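You operate a simulated robot arm through the tools that you are given. There is no shell and no other tool.

The job below is to be done with a simulated robot arm. You get a single attempt, and the scene is never put back.

TASK
Wipe the smudge off the bare housing, then press the cream frame home on it.
Fine: use the white pad and put it back; the wide end of the frame points to the wall. Set down upright: white pad. What is to be rubbed or washed off counts as gone when no trace of it is left.

The check looks at the end state, three seconds after you hand in, the way a careful person would. Anything else that was tipped, shoved, dropped, spilled or broken makes it a failure.

THE ROBOT
A 6-joint arm with a three-finger gripper, fixed in place. Base frame: the origin is at the foot of the arm, x ahead of it, y to its left, z up. Readings come in m, degrees, newtons and seconds.
Its first joint turns from -166.0 to 166.0 degrees. Payload 4.89 kg.
Tool frame: the origin (TCP) lies between the finger pads and is the grasp point; the fingertips stand 0.03 m ahead of it; z points along the fingers, y is the line along which they close. The gripper opens to 0.164 m. The gripper's body begins 0.125 m behind the TCP.
Orientation is told as [roll, pitch, yaw] about the base's x, y, z axes, in that order, counted from this pose: with the fingers straight down and closing along the base's y, the tool's x points along the base's -x, its y along +y and its z along -z.

THE INTERFACE
- The arm moves only by the tool send_rows. Its argument "rows" is a list of rows, each a list of 7 numbers: the opening, from 0 (shut) to 1 (fully open), then the shift along the base's x, y, z in m, then the turn, a rotation vector about the base's x, y, z in degrees. In form: [[fingers, tx, ty, tz, rx, ry, rz], ...]. A call has 1 to 20 rows; each row is the pose to reach, as a shift and turn from the pose commanded when the call began. Rows are played at 5 a second. More than 0.05 m and 8.6 degrees between two rows, or a gripper value outside its range, and nothing of the call is played. Where a pose cannot be reached the arm comes as near as it can. A force on the tool above 40 N (or 10 N above the force at the start of the call, whichever is more), or a blocked arm, ends the call early, and 0.2 s more pass. Each finger travels about 0.108 m/s and halts on what it meets, pressing with about 31 N; the grip force reading is that of the motor and also rises with nothing between the fingers. The clock runs only during rows and for 0.2 s after the last one: add rows that repeat a pose to give the fingers time. It gives the time, the measured TCP pose, the force on the tool (base axes), the opening and the grip force at its end, in the units of the frame above (readings bear some noise), with the torque about the TCP (base axes, N m) and any sound that the robot's microphone picked up.
- Cameras (640 x 400 px; columns grow to the right, rows downward): "scene" is fixed at [0.0631, -0.6505, 1.6805]; the picture's right is [-0.21, -0.98, 0.00], its down [-0.93, 0.20, -0.31] and it looks along [0.30, -0.07, -0.95] (base axes); focal length 364 px, centre (320, 200). "wrist" rides on the gripper at [0.076, -0.002, -0.152] in the tool frame; the picture's right is [0.02, 1.00, 0.00], its down [-0.88, 0.02, -0.47] and it looks along [-0.47, 0.01, 0.88] (tool axes); focal length 247 px, centre (320, 200). There is no depth. A picture from a camera that has moved, and an enlarged one, comes with that camera's place and axes in the base frame and with its lens. The place of the scene camera against the robot may be out by one fixed shift of up to 0.018 m in any direction.
- get_image(camera): a new picture of that camera. It takes no simulated time.
- move_column(by): slides the trunk up (or, below 0, down) by that many m; the arm rides with it, the base frame stays. It gives what a move gives, with no picture.
- inspect(camera, box): a new picture of the part [left, top, right, bottom] of that camera's present view, enlarged. It takes no simulated time.
- finish_job(): hands the job in; it is judged then, once.

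Nothing tells you positions but the pictures and the camera data. Unless the task says otherwise, let go and move clear before handing in.

The tools are called as a command line: name --pt "numbers of a row" for each row, then --argument value for the rest, lists and objects as JSON in quotes. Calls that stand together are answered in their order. send_rows: Moves the arm, as the interface text tells. Its arguments: {"type":"object","properties":{"rows":{"type":"array","items":{"type":"array","items":{"type":"number"}}}},"required":["rows"]} The other tools are called the same way: move_column (by) slides the trunk up or down; get_image (camera) takes a picture; inspect (camera, box) takes an enlarged picture of a part of a camera's view; finish_job () hands the job in.

At the start:

```text
t: 0.0
tcp_pos: [0.2648, -0.4681, 1.2793]
tcp_rot: [0.0, 0.0, 0.3]
force: [0.2, -0.3, -0.4]
wrist_torque: [0.01, 0.01, 0.0]
opening: 0.164
finger_force: 0.0
trunk travel left (down, up): [-0.2, 0.19]
```

scene: 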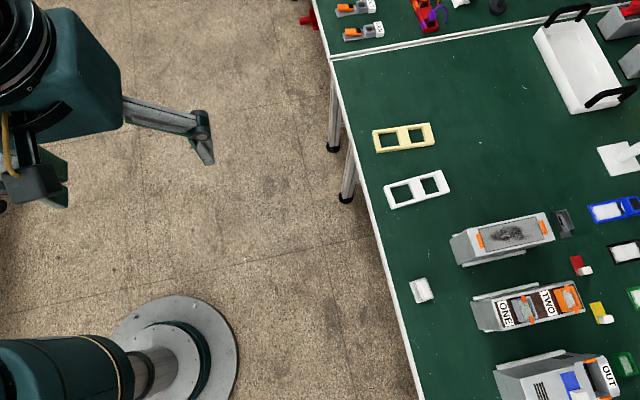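
wrist: 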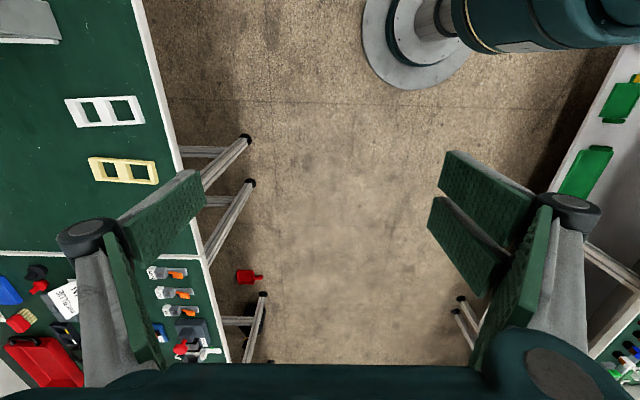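

I see a green workbench to the arm's right with a cream frame, a white frame, a bare housing with a dark smudge, and a small white pad. I'll look closer at these before moving.

inspect --camera "scene" --box '[340, 90, 500, 210]'

inspect --camera "scene" --box '[400, 190, 600, 310]'

inspect --camera "scene" --box '[440, 260, 640, 400]'

inspect --camera "scene" --box '[500, 0, 640, 200]'

inspect --camera "scene" --box '[310, 0, 520, 80]'

inspect --camera "scene" --box '[390, 260, 460, 320]'

```text
3.33 times, centred on (420, 150) of scene
camera zoom: at [0.0631, -0.6505, 1.6805], right [-0.21, -0.98, 0.0], down [-0.93, 0.2, -0.31], along [0.3, -0.07, -0.95], focal length 1214 px, centre (-13, 367)
```

zoom: 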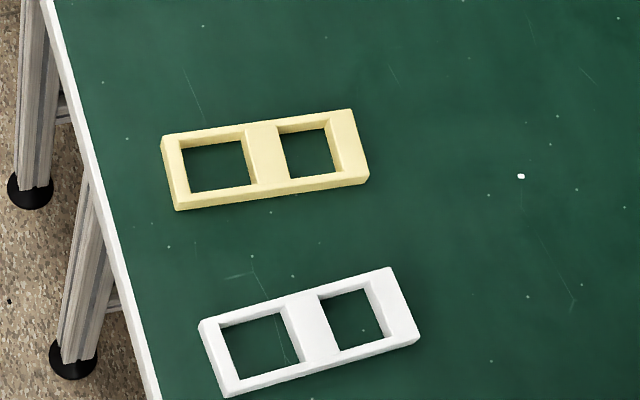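

```text
3.20 times, centred on (500, 250) of scene
camera zoom: at [0.0631, -0.6505, 1.6805], right [-0.21, -0.98, 0.0], down [-0.93, 0.2, -0.31], along [0.3, -0.07, -0.95], focal length 1165 px, centre (-256, 40)
```

zoom: 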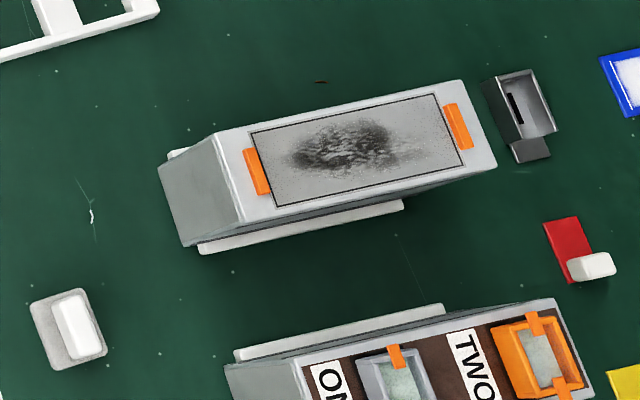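

```text
2.86 times, centred on (540, 330) of scene
camera zoom: at [0.0631, -0.6505, 1.6805], right [-0.21, -0.98, 0.0], down [-0.93, 0.2, -0.31], along [0.3, -0.07, -0.95], focal length 1040 px, centre (-309, -171)
```

zoom: 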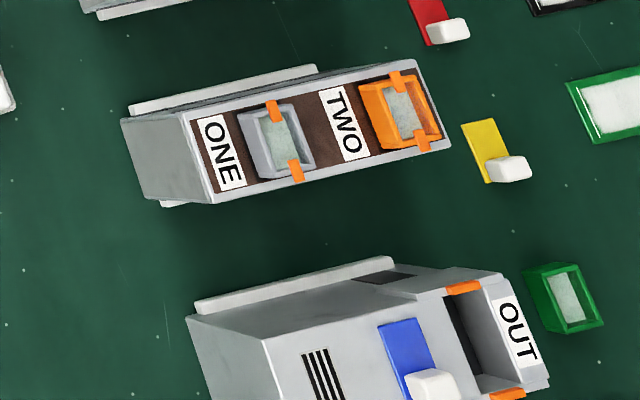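

```text
2.00 times, centred on (570, 100) of scene
camera zoom: at [0.0631, -0.6505, 1.6805], right [-0.21, -0.98, 0.0], down [-0.93, 0.2, -0.31], along [0.3, -0.07, -0.95], focal length 728 px, centre (-180, 400)
```

zoom: 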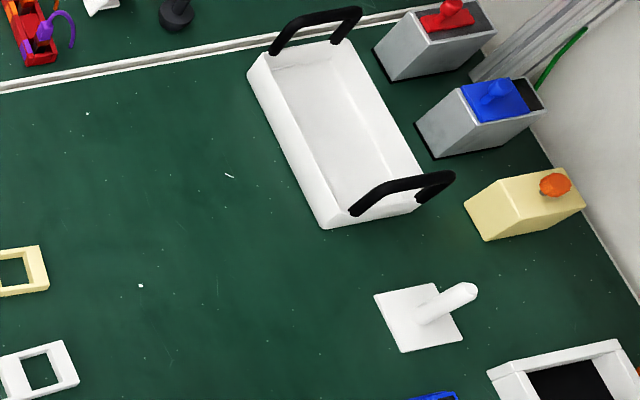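

```text
3.05 times, centred on (415, 40) of scene
camera zoom: at [0.0631, -0.6505, 1.6805], right [-0.21, -0.98, 0.0], down [-0.93, 0.2, -0.31], along [0.3, -0.07, -0.95], focal length 1110 px, centre (30, 688)
```

zoom: 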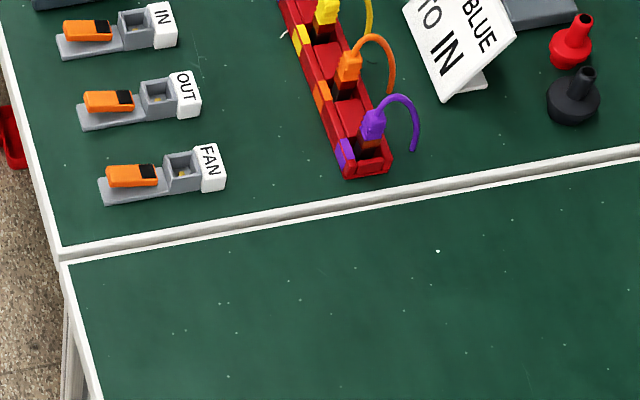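

```text
6.67 times, centred on (425, 290) of scene
camera zoom: at [0.0631, -0.6505, 1.6805], right [-0.21, -0.98, 0.0], down [-0.93, 0.2, -0.31], along [0.3, -0.07, -0.95], focal length 2427 px, centre (-380, -400)
```

zoom: 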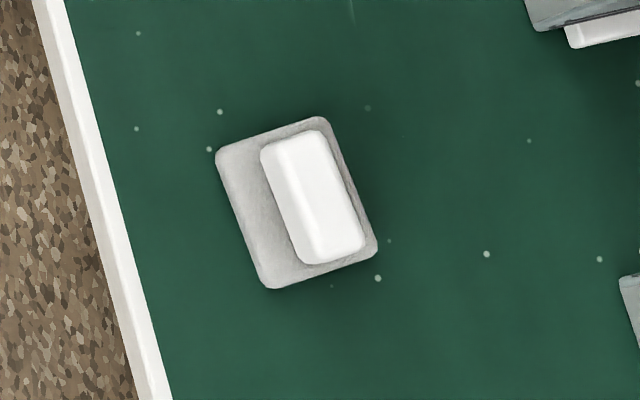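

The table seems to be near z≈0.85 and lies along -y, with the wall on the far -y side. I'll swing the gripper over toward the table at a safe height, turned so the camera looks at the wall, to measure things.

send_rows --pt "1 -0.014 -0.02 0 0 0 -7.5" --pt "1 -0.028 -0.04 0 0 0 -15" --pt "1 -0.042 -0.06 0 0 0 -22.5" --pt "1 -0.055 -0.08 0 0 0 -30" --pt "1 -0.069 -0.1 0 0 0 -37.5" --pt "1 -0.083 -0.12 0 0 0 -45" --pt "1 -0.097 -0.14 0 0 0 -52.5" --pt "1 -0.11 -0.16 0 0 0 -60" --pt "1 -0.124 -0.18 0 0 0 -67.5" --pt "1 -0.138 -0.2 0 0 0 -75" --pt "1 -0.152 -0.22 0 0 0 -82.5" --pt "1 -0.165 -0.24 0 0 0 -90.3" --pt "1 -0.165 -0.24 0 0 0 -90.3"

get_image --camera "wrist"

get_image --camera "scene"

```text
t: 2.8
tcp_pos: [0.0981, -0.7094, 1.2784]
tcp_rot: [0.1, -0.1, -90.0]
force: [0.3, -0.2, -0.6]
wrist_torque: [0.06, 0.05, 0.02]
opening: 0.1642
finger_force: 0.1
trunk travel left (down, up): [-0.2, 0.19]
```

```text
taken
camera wrist: at [0.0977, -0.6326, 1.4311], right [1.0, 0.02, 0.0], down [0.02, -0.88, 0.47], along [0.01, -0.47, -0.88], focal length 247 px, centre (320, 200)
```

wrist: 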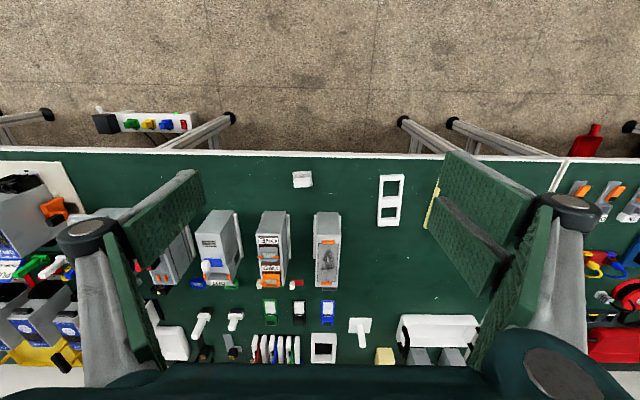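

```text
taken
```

scene: 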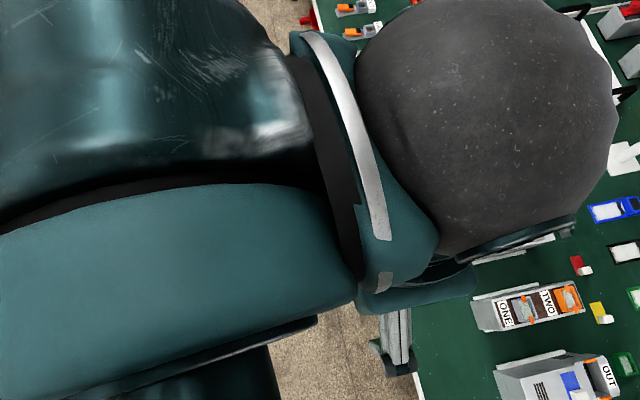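

inspect --camera "wrist" --box '[240, 150, 440, 290]'

inspect --camera "wrist" --box '[180, 260, 400, 370]'

inspect --camera "wrist" --box '[280, 160, 360, 210]'

```text
2.86 times, centred on (340, 220) of wrist
camera zoom: at [0.0977, -0.6326, 1.4311], right [1.0, 0.02, 0.0], down [0.02, -0.88, 0.47], along [0.01, -0.47, -0.88], focal length 706 px, centre (263, 143)
```

zoom: 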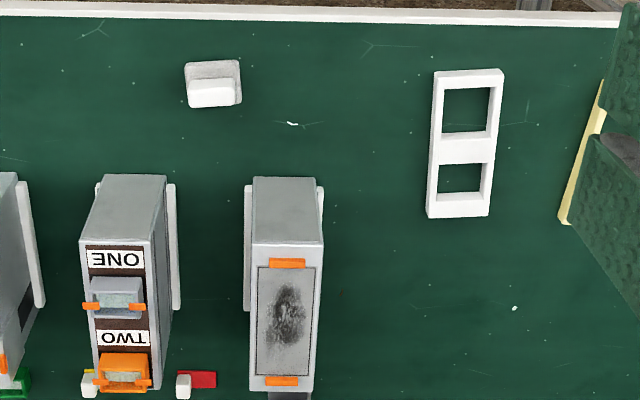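

```text
2.91 times, centred on (290, 315) of wrist
camera zoom: at [0.0977, -0.6326, 1.4311], right [1.0, 0.02, 0.0], down [0.02, -0.88, 0.47], along [0.01, -0.47, -0.88], focal length 718 px, centre (407, -134)
```

zoom: 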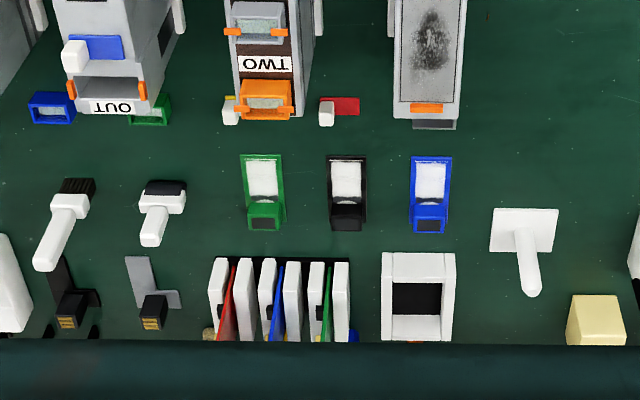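

```text
8.00 times, centred on (320, 185) of wrist
camera zoom: at [0.0977, -0.6326, 1.4311], right [1.0, 0.02, 0.0], down [0.02, -0.88, 0.47], along [0.01, -0.47, -0.88], focal length 1976 px, centre (320, 320)
```

zoom: 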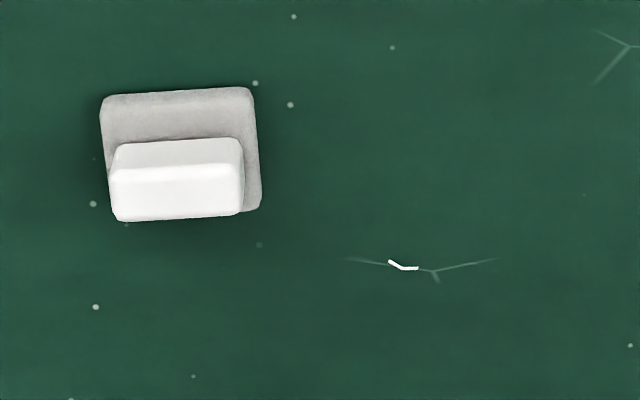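

I have a first view of the pad (grey base, white block grip), the housing with the smudge between two orange clips, and the frames. Now I'll move out over the housing at a safe height to test the reach and get closer views.

send_rows --pt "1 0.004 -0.04 -0.02 0 0 0" --pt "1 0.008 -0.08 -0.04 0 0 0" --pt "1 0.012 -0.12 -0.06 0 0 0" --pt "1 0.016 -0.16 -0.08 0 0 0" --pt "1 0.02 -0.2 -0.1 0 0 0" --pt "1 0.024 -0.24 -0.12 0 0 0" --pt "1 0.027 -0.28 -0.13 0 0 0" --pt "1 0.027 -0.28 -0.13 0 0 0"

get_image --camera "wrist"

get_image --camera "scene"

```text
t: 4.6
tcp_pos: [0.1265, -0.9879, 1.1482]
tcp_rot: [-0.1, 0.0, -90.0]
force: [-0.1, -1.1, -0.6]
wrist_torque: [0.17, -0.05, 0.0]
opening: 0.1641
finger_force: 0.0
trunk travel left (down, up): [-0.2, 0.19]
```

```text
taken
camera wrist: at [0.1258, -0.9117, 1.3], right [1.0, 0.02, 0.0], down [0.02, -0.88, 0.47], along [0.01, -0.47, -0.88], focal length 247 px, centre (320, 200)
```

wrist: 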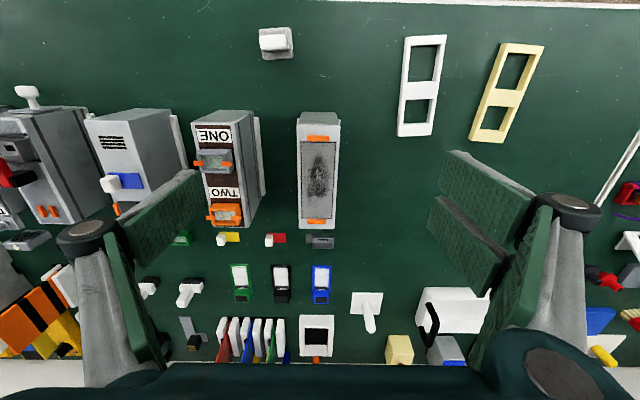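

```text
taken
```

scene: 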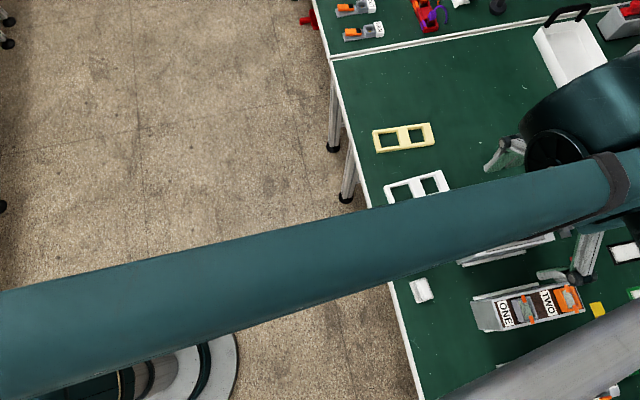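

inspect --camera "wrist" --box '[270, 90, 390, 250]'

inspect --camera "wrist" --box '[380, 20, 560, 150]'

inspect --camera "wrist" --box '[245, 10, 315, 70]'

inspect --camera "wrist" --box '[160, 220, 420, 370]'

```text
2.50 times, centred on (330, 170) of wrist
camera zoom: at [0.1258, -0.9117, 1.3], right [1.0, 0.02, 0.0], down [0.02, -0.88, 0.47], along [0.01, -0.47, -0.88], focal length 617 px, centre (295, 275)
```

zoom: 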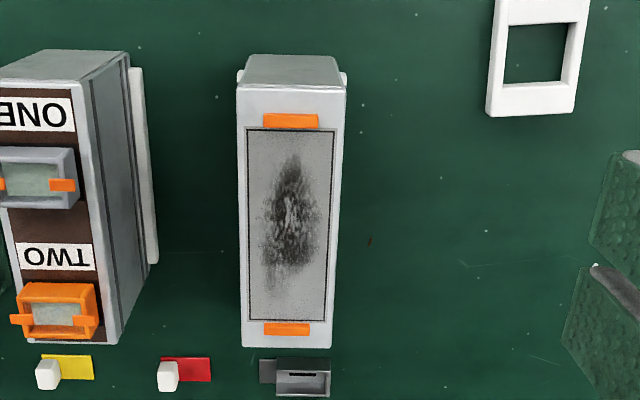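

```text
3.08 times, centred on (470, 85) of wrist
camera zoom: at [0.1258, -0.9117, 1.3], right [1.0, 0.02, 0.0], down [0.02, -0.88, 0.47], along [0.01, -0.47, -0.88], focal length 760 px, centre (-142, 554)
```

zoom: 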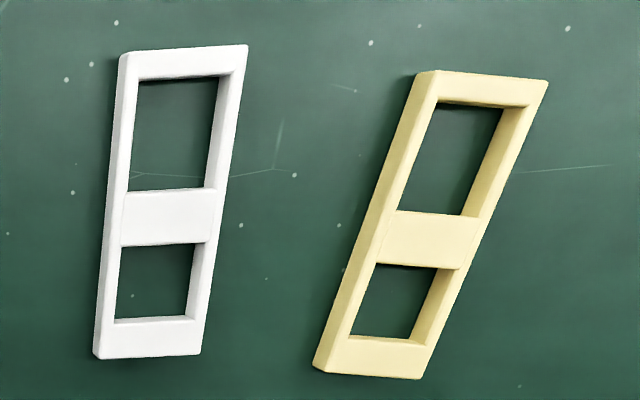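

```text
6.67 times, centred on (280, 40) of wrist
camera zoom: at [0.1258, -0.9117, 1.3], right [1.0, 0.02, 0.0], down [0.02, -0.88, 0.47], along [0.01, -0.47, -0.88], focal length 1646 px, centre (587, 1267)
```

zoom: 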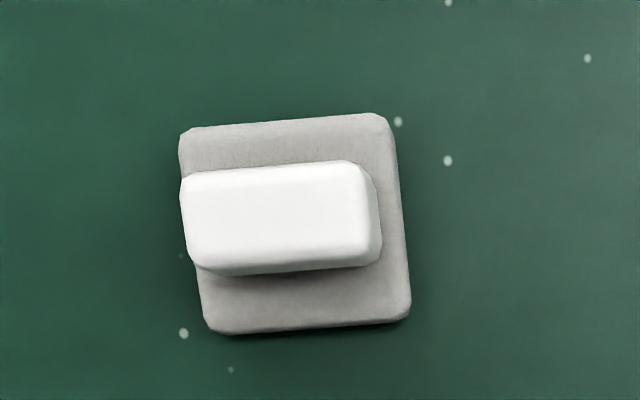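

```text
2.46 times, centred on (290, 295) of wrist
camera zoom: at [0.1258, -0.9117, 1.3], right [1.0, 0.02, 0.0], down [0.02, -0.88, 0.47], along [0.01, -0.47, -0.88], focal length 608 px, centre (394, -34)
```

zoom: 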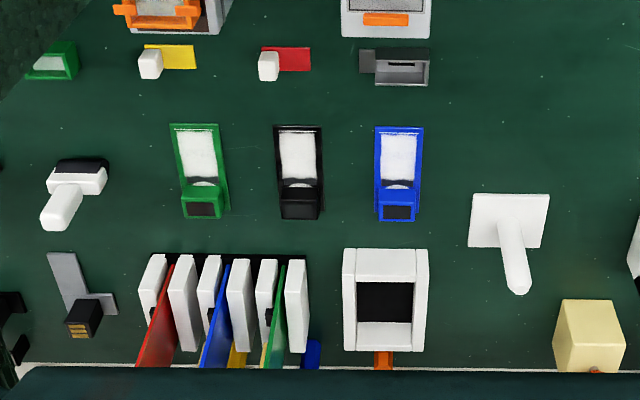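

The housing top is near z≈0.95, spanning y≈-0.98…-1.156 and x≈0.095…0.155; the table is near z≈0.85. I'll test how far out the arm reaches with the tool straight down while getting a closer look.

send_rows --pt "1 0 -0.025 -0.01 0 0 0" --pt "1 0 -0.05 -0.02 0 0 0" --pt "1 0 -0.075 -0.03 0 0 0" --pt "1 0 -0.1 -0.04 0 0 0" --pt "1 0 -0.1 -0.04 0 0 0"

get_image --camera "wrist"

get_image --camera "scene"

```text
t: 5.8
tcp_pos: [0.1286, -1.0878, 1.1083]
tcp_rot: [0.1, 0.0, -90.0]
force: [0.8, 0.1, -0.7]
wrist_torque: [0.05, -0.03, 0.04]
opening: 0.1636
finger_force: 0.0
trunk travel left (down, up): [-0.2, 0.19]
```

```text
taken
camera wrist: at [0.1269, -1.0117, 1.2611], right [1.0, 0.02, 0.0], down [0.02, -0.88, 0.47], along [0.01, -0.47, -0.88], focal length 247 px, centre (320, 200)
```

wrist: 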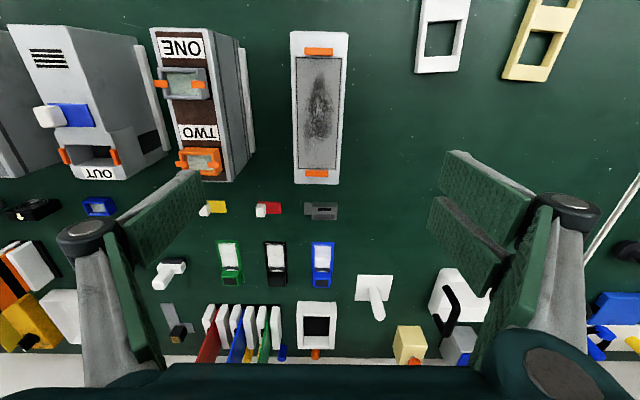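

```text
taken
```

scene: 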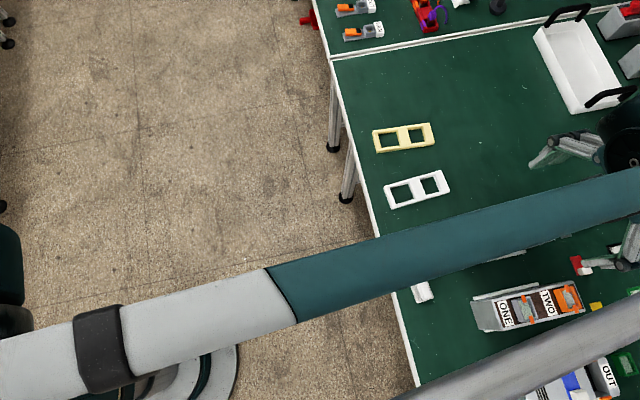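

inspect --camera "scene" --box '[380, 180, 640, 400]'

inspect --camera "wrist" --box '[270, 20, 370, 200]'

inspect --camera "wrist" --box '[290, 150, 350, 190]'

inspect --camera "wrist" --box '[290, 25, 350, 65]'

```text
1.82 times, centred on (510, 290) of scene
camera zoom: at [0.0631, -0.6505, 1.6805], right [-0.21, -0.98, 0.0], down [-0.93, 0.2, -0.31], along [0.3, -0.07, -0.95], focal length 662 px, centre (-26, 36)
```

zoom: 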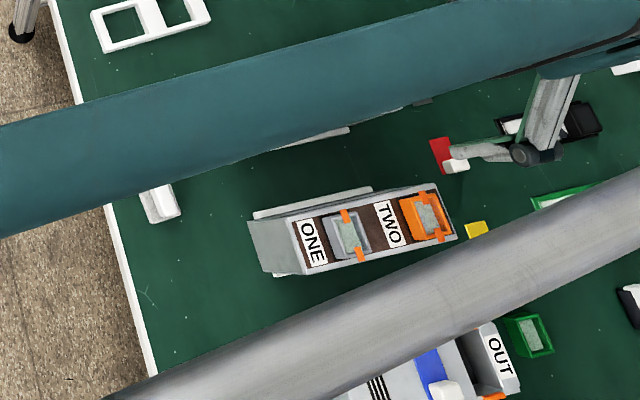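

```text
2.22 times, centred on (320, 110) of wrist
camera zoom: at [0.1269, -1.0117, 1.2611], right [1.0, 0.02, 0.0], down [0.02, -0.88, 0.47], along [0.01, -0.47, -0.88], focal length 549 px, centre (320, 400)
```

zoom: 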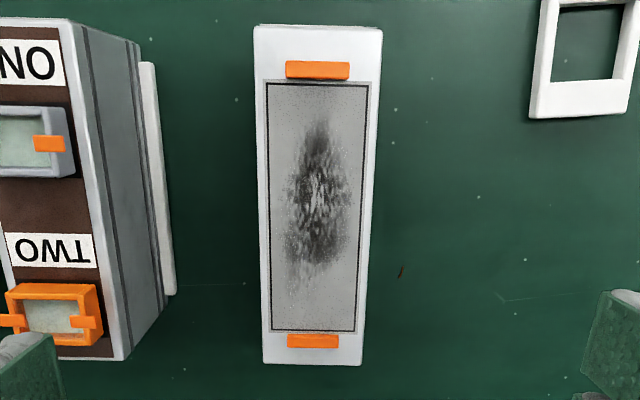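

```text
10.00 times, centred on (320, 170) of wrist
camera zoom: at [0.1269, -1.0117, 1.2611], right [1.0, 0.02, 0.0], down [0.02, -0.88, 0.47], along [0.01, -0.47, -0.88], focal length 2470 px, centre (320, 500)
```

zoom: 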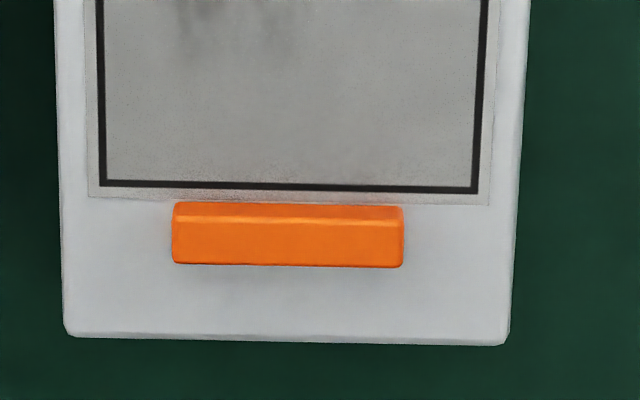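

```text
10.00 times, centred on (320, 45) of wrist
camera zoom: at [0.1269, -1.0117, 1.2611], right [1.0, 0.02, 0.0], down [0.02, -0.88, 0.47], along [0.01, -0.47, -0.88], focal length 2470 px, centre (320, 1750)
```

zoom: 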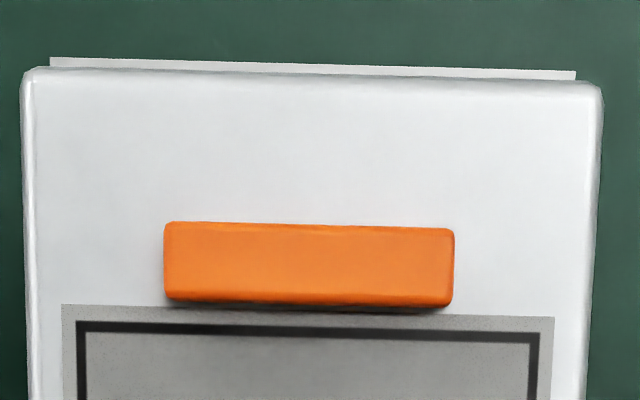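

Reach is fine at this height, so lowering the trunk will let me reach the housing near its surface with the tool upright. I'll first raise and pull back over the white pad, then lower the trunk.

send_rows --pt "1 0 0.02 0.045 0 0 0" --pt "1 -0.014 0.06 0.09 0 0 1" --pt "1 -0.028 0.1 0.12 0 0 2" --pt "1 -0.042 0.14 0.15 0 0 3" --pt "1 -0.056 0.18 0.16 0 0 4" --pt "1 -0.0685 0.208 0.16 0 0 5" --pt "1 -0.0685 0.208 0.16 0 0 5"

move_column --by -0.17

get_image --camera "wrist"

get_image --camera "scene"

```text
refused: row 2 steps farther than a row can; nothing moved
```

```text
t: 7.7
tcp_pos: [0.1287, -1.0875, 0.9395]
tcp_rot: [0.0, 0.0, -90.1]
force: [-0.3, -1.4, -0.4]
wrist_torque: [-0.02, -0.02, -0.02]
opening: 0.1638
finger_force: 0.0
trunk travel left (down, up): [-0.03, 0.36]
```

```text
taken
camera wrist: at [0.1269, -1.011, 1.0919], right [1.0, 0.02, 0.0], down [0.02, -0.88, 0.47], along [0.01, -0.47, -0.88], focal length 247 px, centre (320, 200)
```

wrist: 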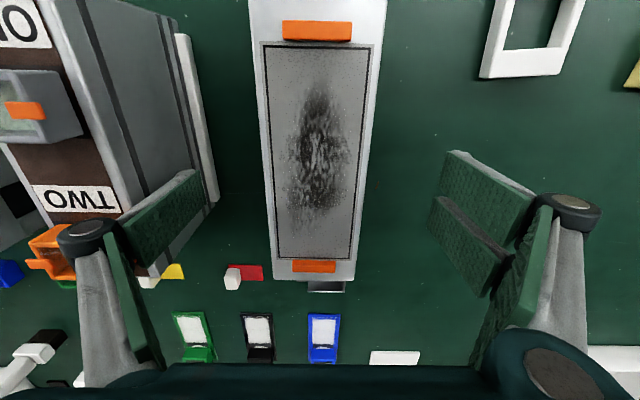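

```text
taken
```

scene: 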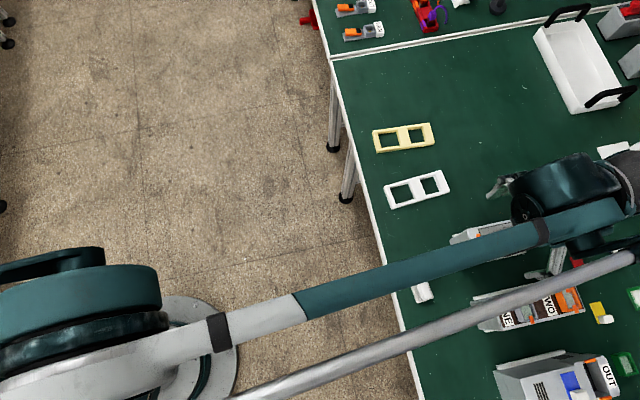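

The row step was too long so the retreat was refused, but the trunk still came down; luckily the open fingers straddle the housing with no contact. I'll use this close view to inspect, then go straight up.

inspect --camera "wrist" --box '[240, 0, 400, 100]'

inspect --camera "wrist" --box '[250, 210, 380, 300]'

inspect --camera "wrist" --box '[40, 130, 280, 290]'

inspect --camera "wrist" --box '[250, 60, 380, 240]'

```text
4.00 times, centred on (320, 50) of wrist
camera zoom: at [0.1269, -1.011, 1.0919], right [1.0, 0.02, 0.0], down [0.02, -0.88, 0.47], along [0.01, -0.47, -0.88], focal length 988 px, centre (320, 800)
```

zoom: 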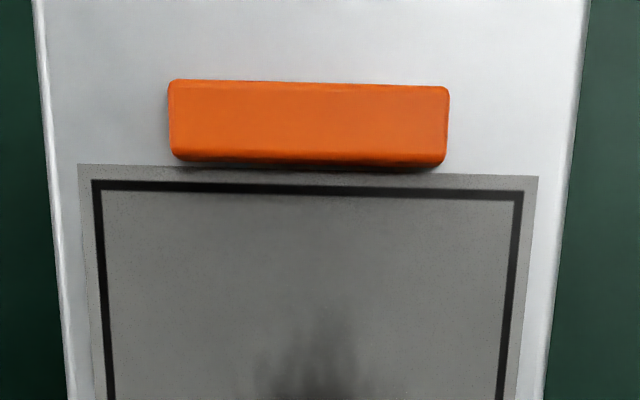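

```text
4.44 times, centred on (315, 255) of wrist
camera zoom: at [0.1269, -1.011, 1.0919], right [1.0, 0.02, 0.0], down [0.02, -0.88, 0.47], along [0.01, -0.47, -0.88], focal length 1098 px, centre (342, -44)
```

zoom: 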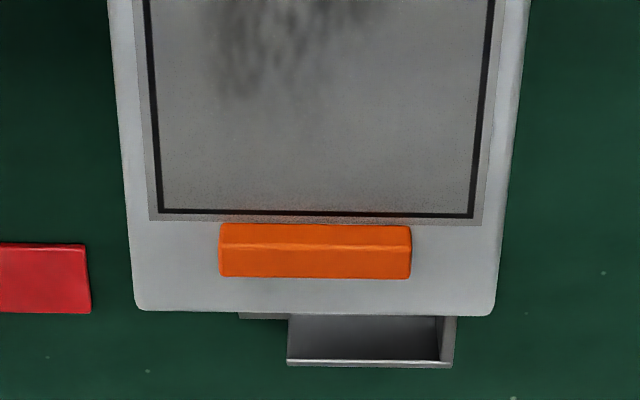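

```text
2.50 times, centred on (160, 210) of wrist
camera zoom: at [0.1269, -1.011, 1.0919], right [1.0, 0.02, 0.0], down [0.02, -0.88, 0.47], along [0.01, -0.47, -0.88], focal length 617 px, centre (720, 175)
```

zoom: 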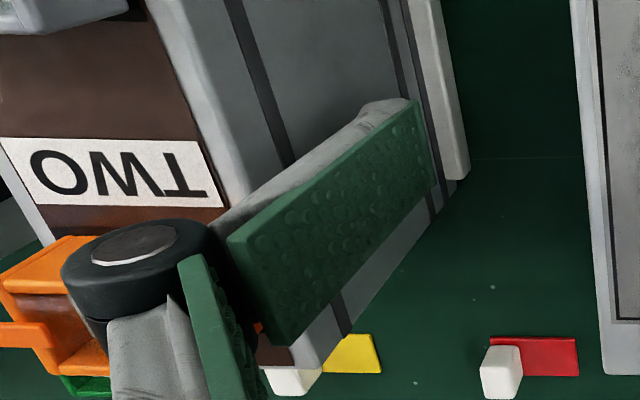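

```text
2.22 times, centred on (315, 150) of wrist
camera zoom: at [0.1269, -1.011, 1.0919], right [1.0, 0.02, 0.0], down [0.02, -0.88, 0.47], along [0.01, -0.47, -0.88], focal length 549 px, centre (331, 311)
```

zoom: 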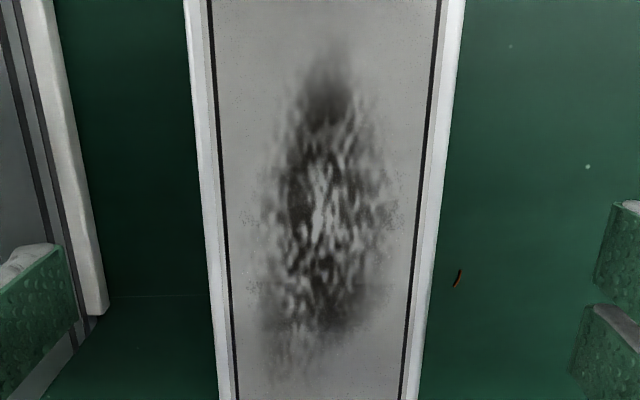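

send_rows --pt "1 0 0 0.02 0 0 0" --pt "1 0 0 0.06 0 0 0" --pt "1 0 0 0.1 0 0 0" --pt "1 0 0 0.14 0 0 0" --pt "1 0 0 0.16 0 0 0"

get_image --camera "wrist"

```text
t: 8.9
tcp_pos: [0.1286, -1.0882, 1.0979]
tcp_rot: [0.0, 0.0, -90.0]
force: [0.3, -0.4, -1.2]
wrist_torque: [0.04, 0.01, -0.01]
opening: 0.1642
finger_force: 0.0
trunk travel left (down, up): [-0.03, 0.36]
```

```text
taken
camera wrist: at [0.1277, -1.0112, 1.2507], right [1.0, 0.02, 0.0], down [0.02, -0.88, 0.47], along [0.01, -0.47, -0.88], focal length 247 px, centre (320, 200)
```

wrist: 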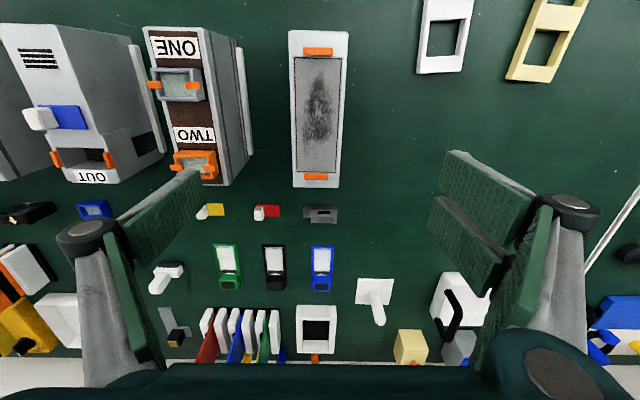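

Clear of everything now. Next I'll swing over the frames to measure the cream one closely.

send_rows --pt "1 0.028 0.03 0 0 0 0" --pt "1 0.056 0.06 0 0 0 0" --pt "1 0.084 0.09 0 0 0 0" --pt "1 0.112 0.12 0 0 0 0" --pt "1 0.14 0.15 -0.01 0 0 0" --pt "1 0.168 0.18 -0.02 0 0 0" --pt "1 0.196 0.21 -0.03 0 0 0" --pt "1 0.224 0.238 -0.04 0 0 0" --pt "1 0.26 0.238 -0.04 0 0 0" --pt "1 0.26 0.238 -0.04 0 0 0"

get_image --camera "wrist"

inspect --camera "scene" --box '[440, 200, 560, 275]'

inspect --camera "scene" --box '[400, 270, 440, 310]'

```text
t: 11.1
tcp_pos: [0.3877, -0.8486, 1.0609]
tcp_rot: [0.0, 0.0, -89.9]
force: [-0.9, -0.6, 0.1]
wrist_torque: [-0.02, -0.06, -0.01]
opening: 0.164
finger_force: 0.0
trunk travel left (down, up): [-0.03, 0.36]
```

```text
taken
camera wrist: at [0.3859, -0.7724, 1.2128], right [1.0, 0.02, 0.0], down [0.02, -0.88, 0.47], along [0.01, -0.47, -0.88], focal length 247 px, centre (320, 200)
```

wrist: 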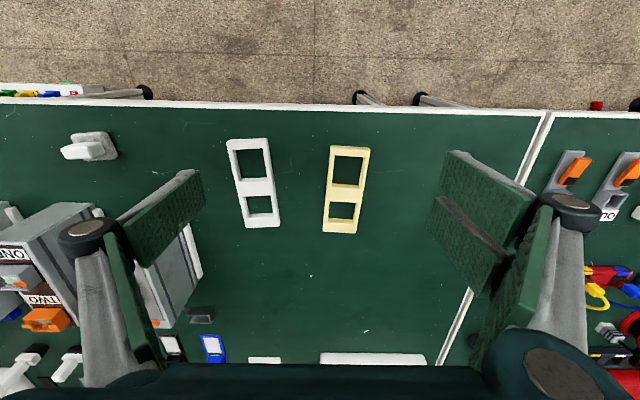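

```text
5.33 times, centred on (500, 238) of scene
camera zoom: at [0.0631, -0.6505, 1.6805], right [-0.21, -0.98, 0.0], down [-0.93, 0.2, -0.31], along [0.3, -0.07, -0.95], focal length 1942 px, centre (-640, 0)
```

zoom: 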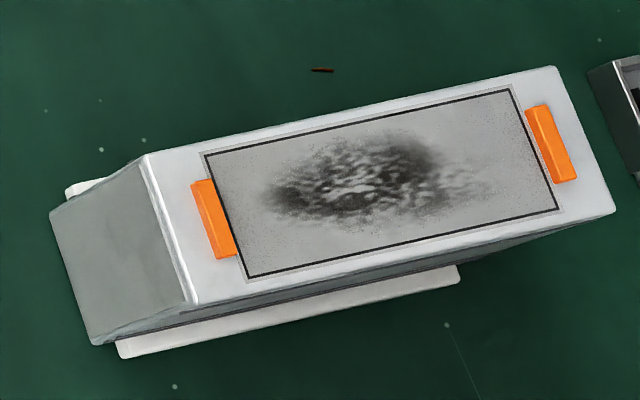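

```text
10.00 times, centred on (420, 290) of scene
camera zoom: at [0.0631, -0.6505, 1.6805], right [-0.21, -0.98, 0.0], down [-0.93, 0.2, -0.31], along [0.3, -0.07, -0.95], focal length 3641 px, centre (-680, -700)
```

zoom: 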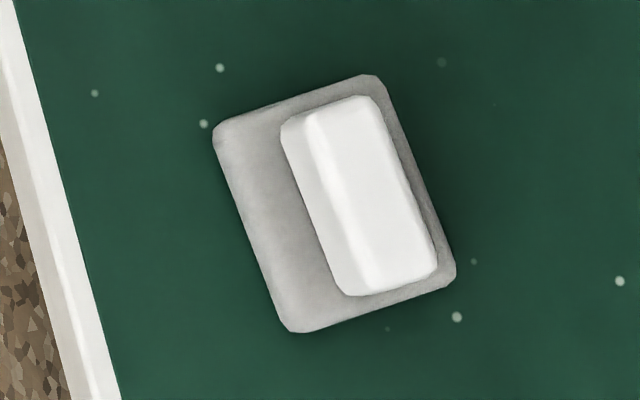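

inspect --camera "wrist" --box '[300, 135, 400, 245]'

inspect --camera "wrist" --box '[215, 130, 385, 240]'

inspect --camera "scene" --box '[365, 115, 445, 165]'

```text
3.64 times, centred on (350, 190) of wrist
camera zoom: at [0.3859, -0.7724, 1.2128], right [1.0, 0.02, 0.0], down [0.02, -0.88, 0.47], along [0.01, -0.47, -0.88], focal length 898 px, centre (211, 236)
```

zoom: 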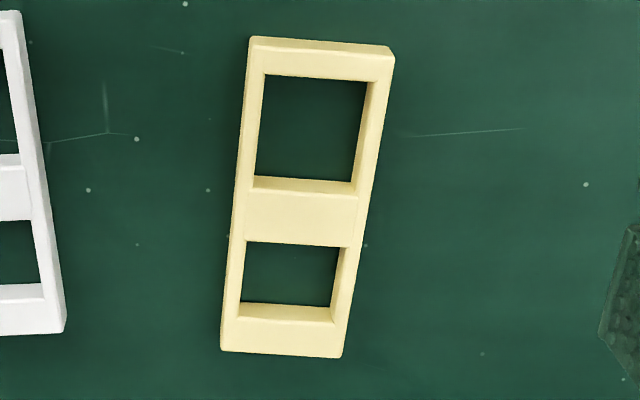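

```text
3.64 times, centred on (300, 185) of wrist
camera zoom: at [0.3859, -0.7724, 1.2128], right [1.0, 0.02, 0.0], down [0.02, -0.88, 0.47], along [0.01, -0.47, -0.88], focal length 898 px, centre (393, 254)
```

zoom: 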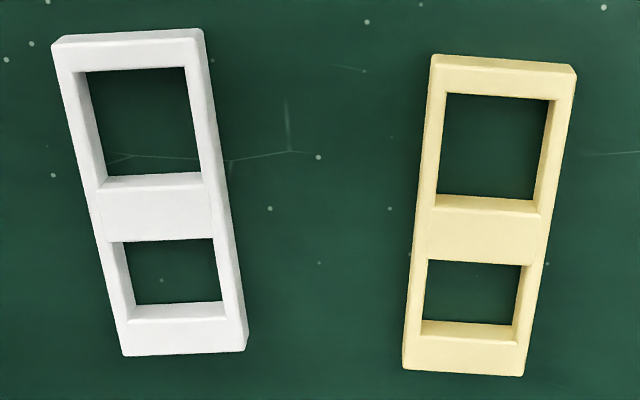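

```text
8.00 times, centred on (405, 140) of scene
camera zoom: at [0.0631, -0.6505, 1.6805], right [-0.21, -0.98, 0.0], down [-0.93, 0.2, -0.31], along [0.3, -0.07, -0.95], focal length 2912 px, centre (-360, 680)
```

zoom: 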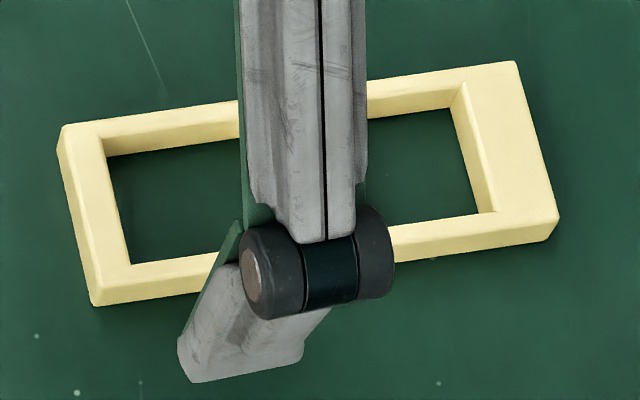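

The cream frame's wide bar already faces the wall; it measures about 146×55×16 mm, centred near (0.429, -0.948), yaw about -2.5°. Now I'll go over the white pad for a closer look.

send_rows --pt "1 -0.041 0.006 0 0 0 0.6" --pt "1 -0.082 0.012 0 0 0 1.2" --pt "1 -0.124 0.018 0 0 0 1.9" --pt "1 -0.165 0.024 0 0 0 2.5" --pt "1 -0.206 0.03 0 0 0 3.1" --pt "1 -0.248 0.036 0 0 0 3.7" --pt "1 -0.289 0.042 -0.02 0 0 4.4" --pt "1 -0.33 0.048 -0.04 0 0 5" --pt "1 -0.33 0.048 -0.06 0 0 5" --pt "1 -0.33 0.048 -0.06 0 0 5"

get_image --camera "wrist"

inspect --camera "wrist" --box '[270, 120, 370, 220]'

```text
t: 13.3
tcp_pos: [0.0571, -0.8006, 0.9988]
tcp_rot: [0.0, -0.1, -85.1]
force: [0.3, -0.1, 1.5]
wrist_torque: [-0.06, 0.04, -0.01]
opening: 0.1642
finger_force: 0.1
trunk travel left (down, up): [-0.03, 0.36]
```

```text
taken
camera wrist: at [0.0502, -0.725, 1.1511], right [0.99, 0.11, 0.0], down [0.1, -0.88, 0.47], along [0.05, -0.47, -0.88], focal length 247 px, centre (320, 200)
```

wrist: 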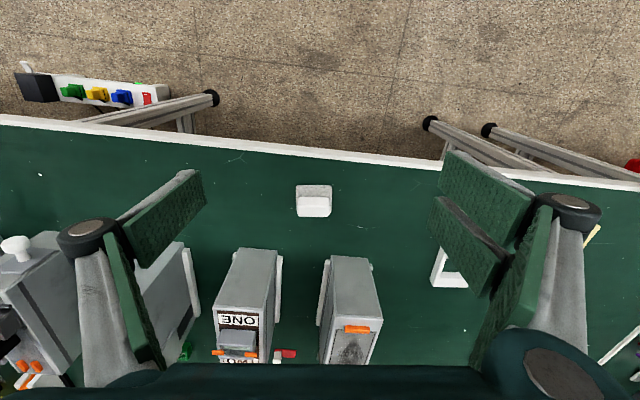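

```text
4.00 times, centred on (320, 170) of wrist
camera zoom: at [0.0502, -0.725, 1.1511], right [0.99, 0.11, 0.0], down [0.1, -0.88, 0.47], along [0.05, -0.47, -0.88], focal length 988 px, centre (320, 320)
```

zoom: 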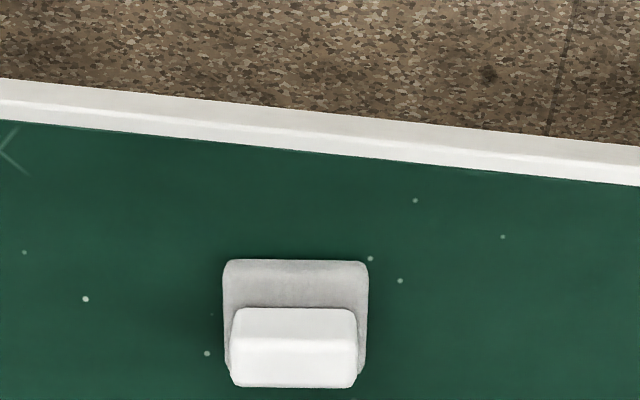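

Pad centre is about (0.0588, -0.881), yaw +5°, grip top at about 0.885. I'll line up above it with a narrower opening and come down in part.

send_rows --pt "0.45 0.0006 -0.027 0 0 0 0" --pt "0.45 0.0012 -0.054 0 0 0 0" --pt "0.45 0.0017 -0.0804 0 0 0 0" --pt "0.45 0.0017 -0.0804 -0.03 0 0 0" --pt "0.45 0.0017 -0.0804 -0.06 0 0 0" --pt "0.45 0.0017 -0.0804 -0.06 0 0 0"

get_image --camera "wrist"

inspect --camera "scene" --box '[390, 260, 450, 320]'

```text
t: 14.7
tcp_pos: [0.0588, -0.8812, 0.9379]
tcp_rot: [0.1, 0.0, -85.0]
force: [0.1, -0.2, 1.7]
wrist_torque: [0.04, 0.03, -0.03]
opening: 0.0738
finger_force: 0.0
trunk travel left (down, up): [-0.03, 0.36]
```

```text
taken
camera wrist: at [0.052, -0.8046, 1.091], right [0.99, 0.11, 0.0], down [0.1, -0.88, 0.47], along [0.05, -0.47, -0.88], focal length 247 px, centre (320, 200)
```

wrist: 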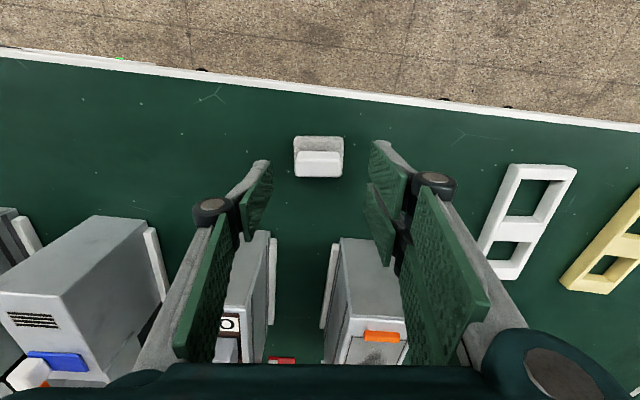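

```text
6.67 times, centred on (420, 290) of scene
camera zoom: at [0.0631, -0.6505, 1.6805], right [-0.21, -0.98, 0.0], down [-0.93, 0.2, -0.31], along [0.3, -0.07, -0.95], focal length 2427 px, centre (-347, -400)
```

zoom: 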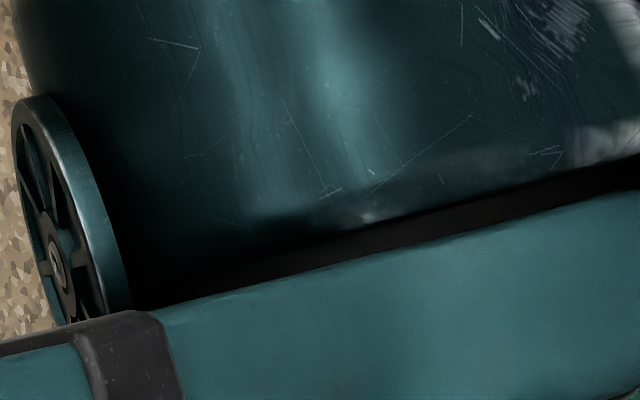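

The pad sits centred between the fingers. I'll descend to the grip height with the tips just above the pad's base.

send_rows --pt "0.45 0 0 -0.02 0 0 0" --pt "0.45 0 0 -0.035 0 0 0" --pt "0.45 0 0 -0.045 0 0 0" --pt "0.45 0 0 -0.045 0 0 0"

get_image --camera "wrist"

inspect --camera "wrist" --box '[250, 110, 390, 220]'

```text
t: 15.7
tcp_pos: [0.0603, -0.882, 0.8945]
tcp_rot: [0.0, 0.0, -85.0]
force: [0.5, 0.5, 0.6]
wrist_torque: [0.0, 0.01, -0.03]
opening: 0.0737
finger_force: 0.1
trunk travel left (down, up): [-0.03, 0.36]
```

```text
taken
camera wrist: at [0.0535, -0.8056, 1.0472], right [0.99, 0.11, 0.0], down [0.1, -0.88, 0.47], along [0.05, -0.47, -0.88], focal length 247 px, centre (320, 200)
```

wrist: 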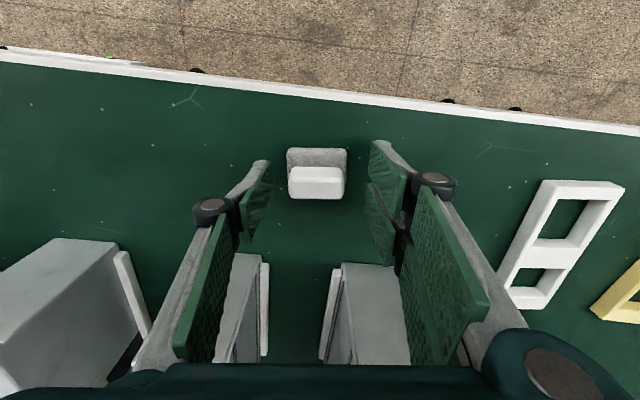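

```text
3.64 times, centred on (320, 165) of wrist
camera zoom: at [0.0535, -0.8056, 1.0472], right [0.99, 0.11, 0.0], down [0.1, -0.88, 0.47], along [0.05, -0.47, -0.88], focal length 898 px, centre (320, 327)
```

zoom: 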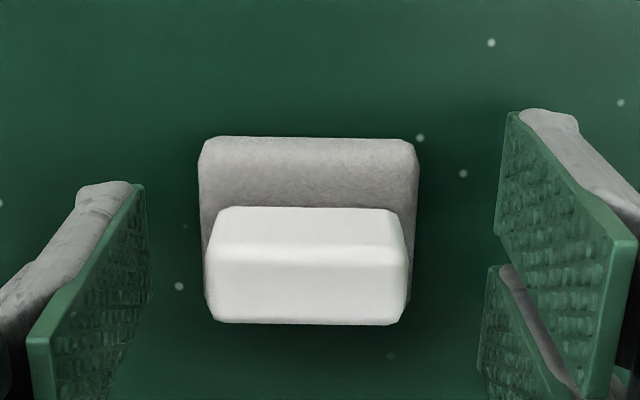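

The grip block is thin (≈18 mm) along y and 40 mm long along x, and the gripper has one finger facing a pair, so closing along y will hold it better. I'll rise, turn 90°, and line up again.

send_rows --pt "0.45 0 0 0.04 0 0 0" --pt "0.45 0 0 0.08 0 0 0" --pt "0.45 0 0 0.08 0 0 8.2" --pt "0.45 0 0 0.08 0 0 16.4" --pt "0.45 0 0 0.08 0 0 24.6" --pt "0.45 0 0 0.08 0 0 32.8" --pt "0.45 0 0 0.08 0 0 41" --pt "0.45 0 0 0.08 0 0 49.2" --pt "0.45 0 0 0.08 0 0 57.4" --pt "0.45 0 0 0.08 0 0 65.6" --pt "0.45 0 0 0.08 0 0 73.8" --pt "0.45 0 0 0.08 0 0 82" --pt "0.45 0 0 0.08 0 0 90.2" --pt "0.45 0 0 0.08 0 0 90.2"

get_image --camera "wrist"

inspect --camera "wrist" --box '[250, 90, 390, 200]'

```text
t: 18.7
tcp_pos: [0.0599, -0.881, 0.974]
tcp_rot: [0.0, 0.0, 5.3]
force: [0.3, -0.1, 0.9]
wrist_torque: [-0.06, 0.0, -0.03]
opening: 0.0739
finger_force: 0.0
trunk travel left (down, up): [-0.03, 0.36]
```

```text
taken
camera wrist: at [-0.0159, -0.8902, 1.1264], right [-0.11, 0.99, 0.0], down [0.88, 0.1, 0.47], along [0.47, 0.05, -0.88], focal length 247 px, centre (320, 200)
```

wrist: 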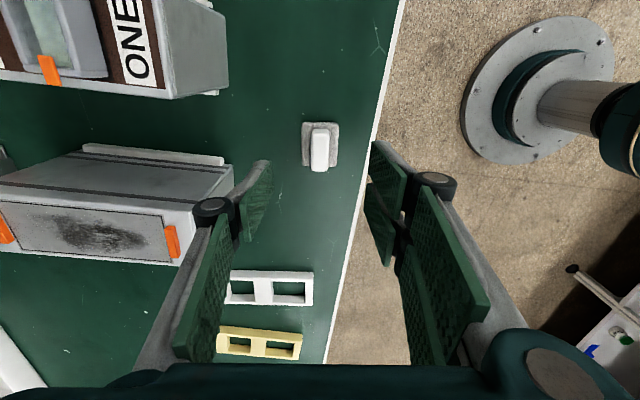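

```text
3.64 times, centred on (320, 145) of wrist
camera zoom: at [-0.0159, -0.8902, 1.1264], right [-0.11, 0.99, 0.0], down [0.88, 0.1, 0.47], along [0.47, 0.05, -0.88], focal length 898 px, centre (320, 400)
```

zoom: 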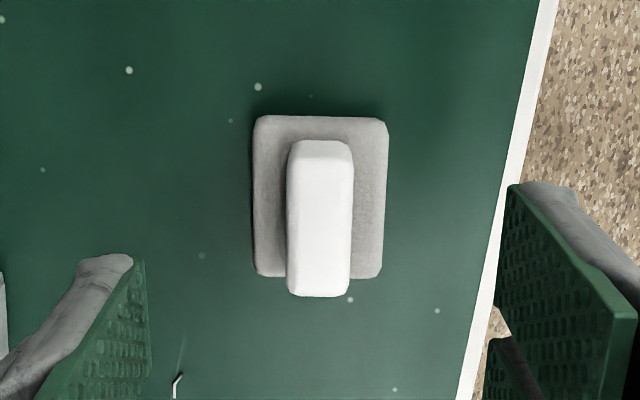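

send_rows --pt "0.45 -0.0014 -0.0005 -0.03 0 0 -0.4" --pt "0.45 -0.0014 -0.0005 -0.06 0 0 -0.4" --pt "0.45 -0.0014 -0.0005 -0.075 0 0 -0.4" --pt "0.45 -0.0014 -0.0005 -0.081 0 0 -0.4" --pt "0.45 -0.0014 -0.0005 -0.081 0 0 -0.4" --pt "0.45 -0.0014 -0.0005 -0.081 0 0 -0.4"

inspect --camera "wrist" --box '[240, 100, 400, 260]'

```text
t: 20.1
tcp_pos: [0.0584, -0.8817, 0.8946]
tcp_rot: [-0.1, 0.1, 4.8]
force: [-0.5, 0.2, 0.5]
wrist_torque: [0.02, 0.01, 0.03]
opening: 0.0737
finger_force: 0.1
trunk travel left (down, up): [-0.03, 0.36]
```

```text
2.50 times, centred on (320, 180) of wrist
camera zoom: at [-0.0166, -0.8902, 1.0458], right [-0.11, 0.99, 0.0], down [0.88, 0.09, 0.47], along [0.47, 0.05, -0.88], focal length 617 px, centre (320, 250)
```

zoom: 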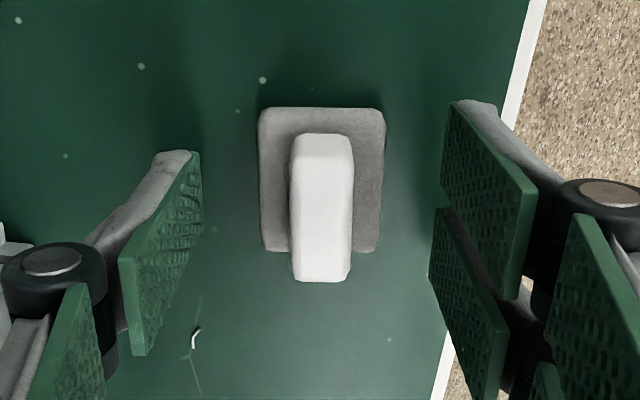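

Aligned. Lowering another 3 mm and closing on the grip block.

send_rows --pt "0.45 0 0 -0.003 0 0 0" --pt "0.25 0 0 -0.003 0 0 0" --pt "0.15 0 0 -0.003 0 0 0" --pt "0.05 0 0 -0.003 0 0 0" --pt "0 0 0 -0.003 0 0 0" --pt "0 0 0 -0.003 0 0 0"

inspect --camera "wrist" --box '[240, 100, 400, 260]'

```text
t: 21.5
tcp_pos: [0.0587, -0.8836, 0.8911]
tcp_rot: [0.0, 0.0, 4.9]
force: [0.5, 0.4, 1.0]
wrist_torque: [0.01, -0.03, -0.02]
opening: 0.0396
finger_force: 31.3
trunk travel left (down, up): [-0.03, 0.36]
```

```text
2.50 times, centred on (320, 180) of wrist
camera zoom: at [-0.0167, -0.8901, 1.0432], right [-0.11, 0.99, 0.0], down [0.88, 0.09, 0.47], along [0.47, 0.05, -0.88], focal length 617 px, centre (320, 250)
```

zoom: 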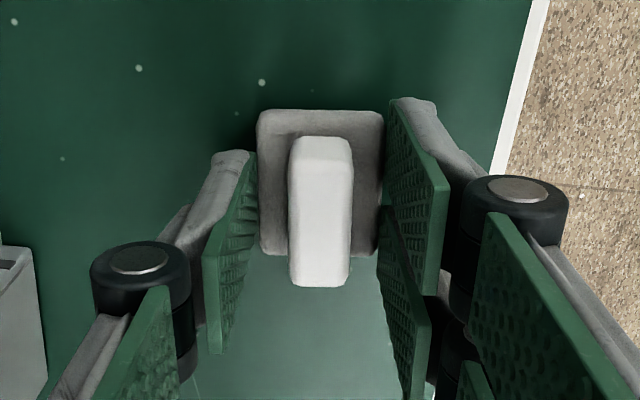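

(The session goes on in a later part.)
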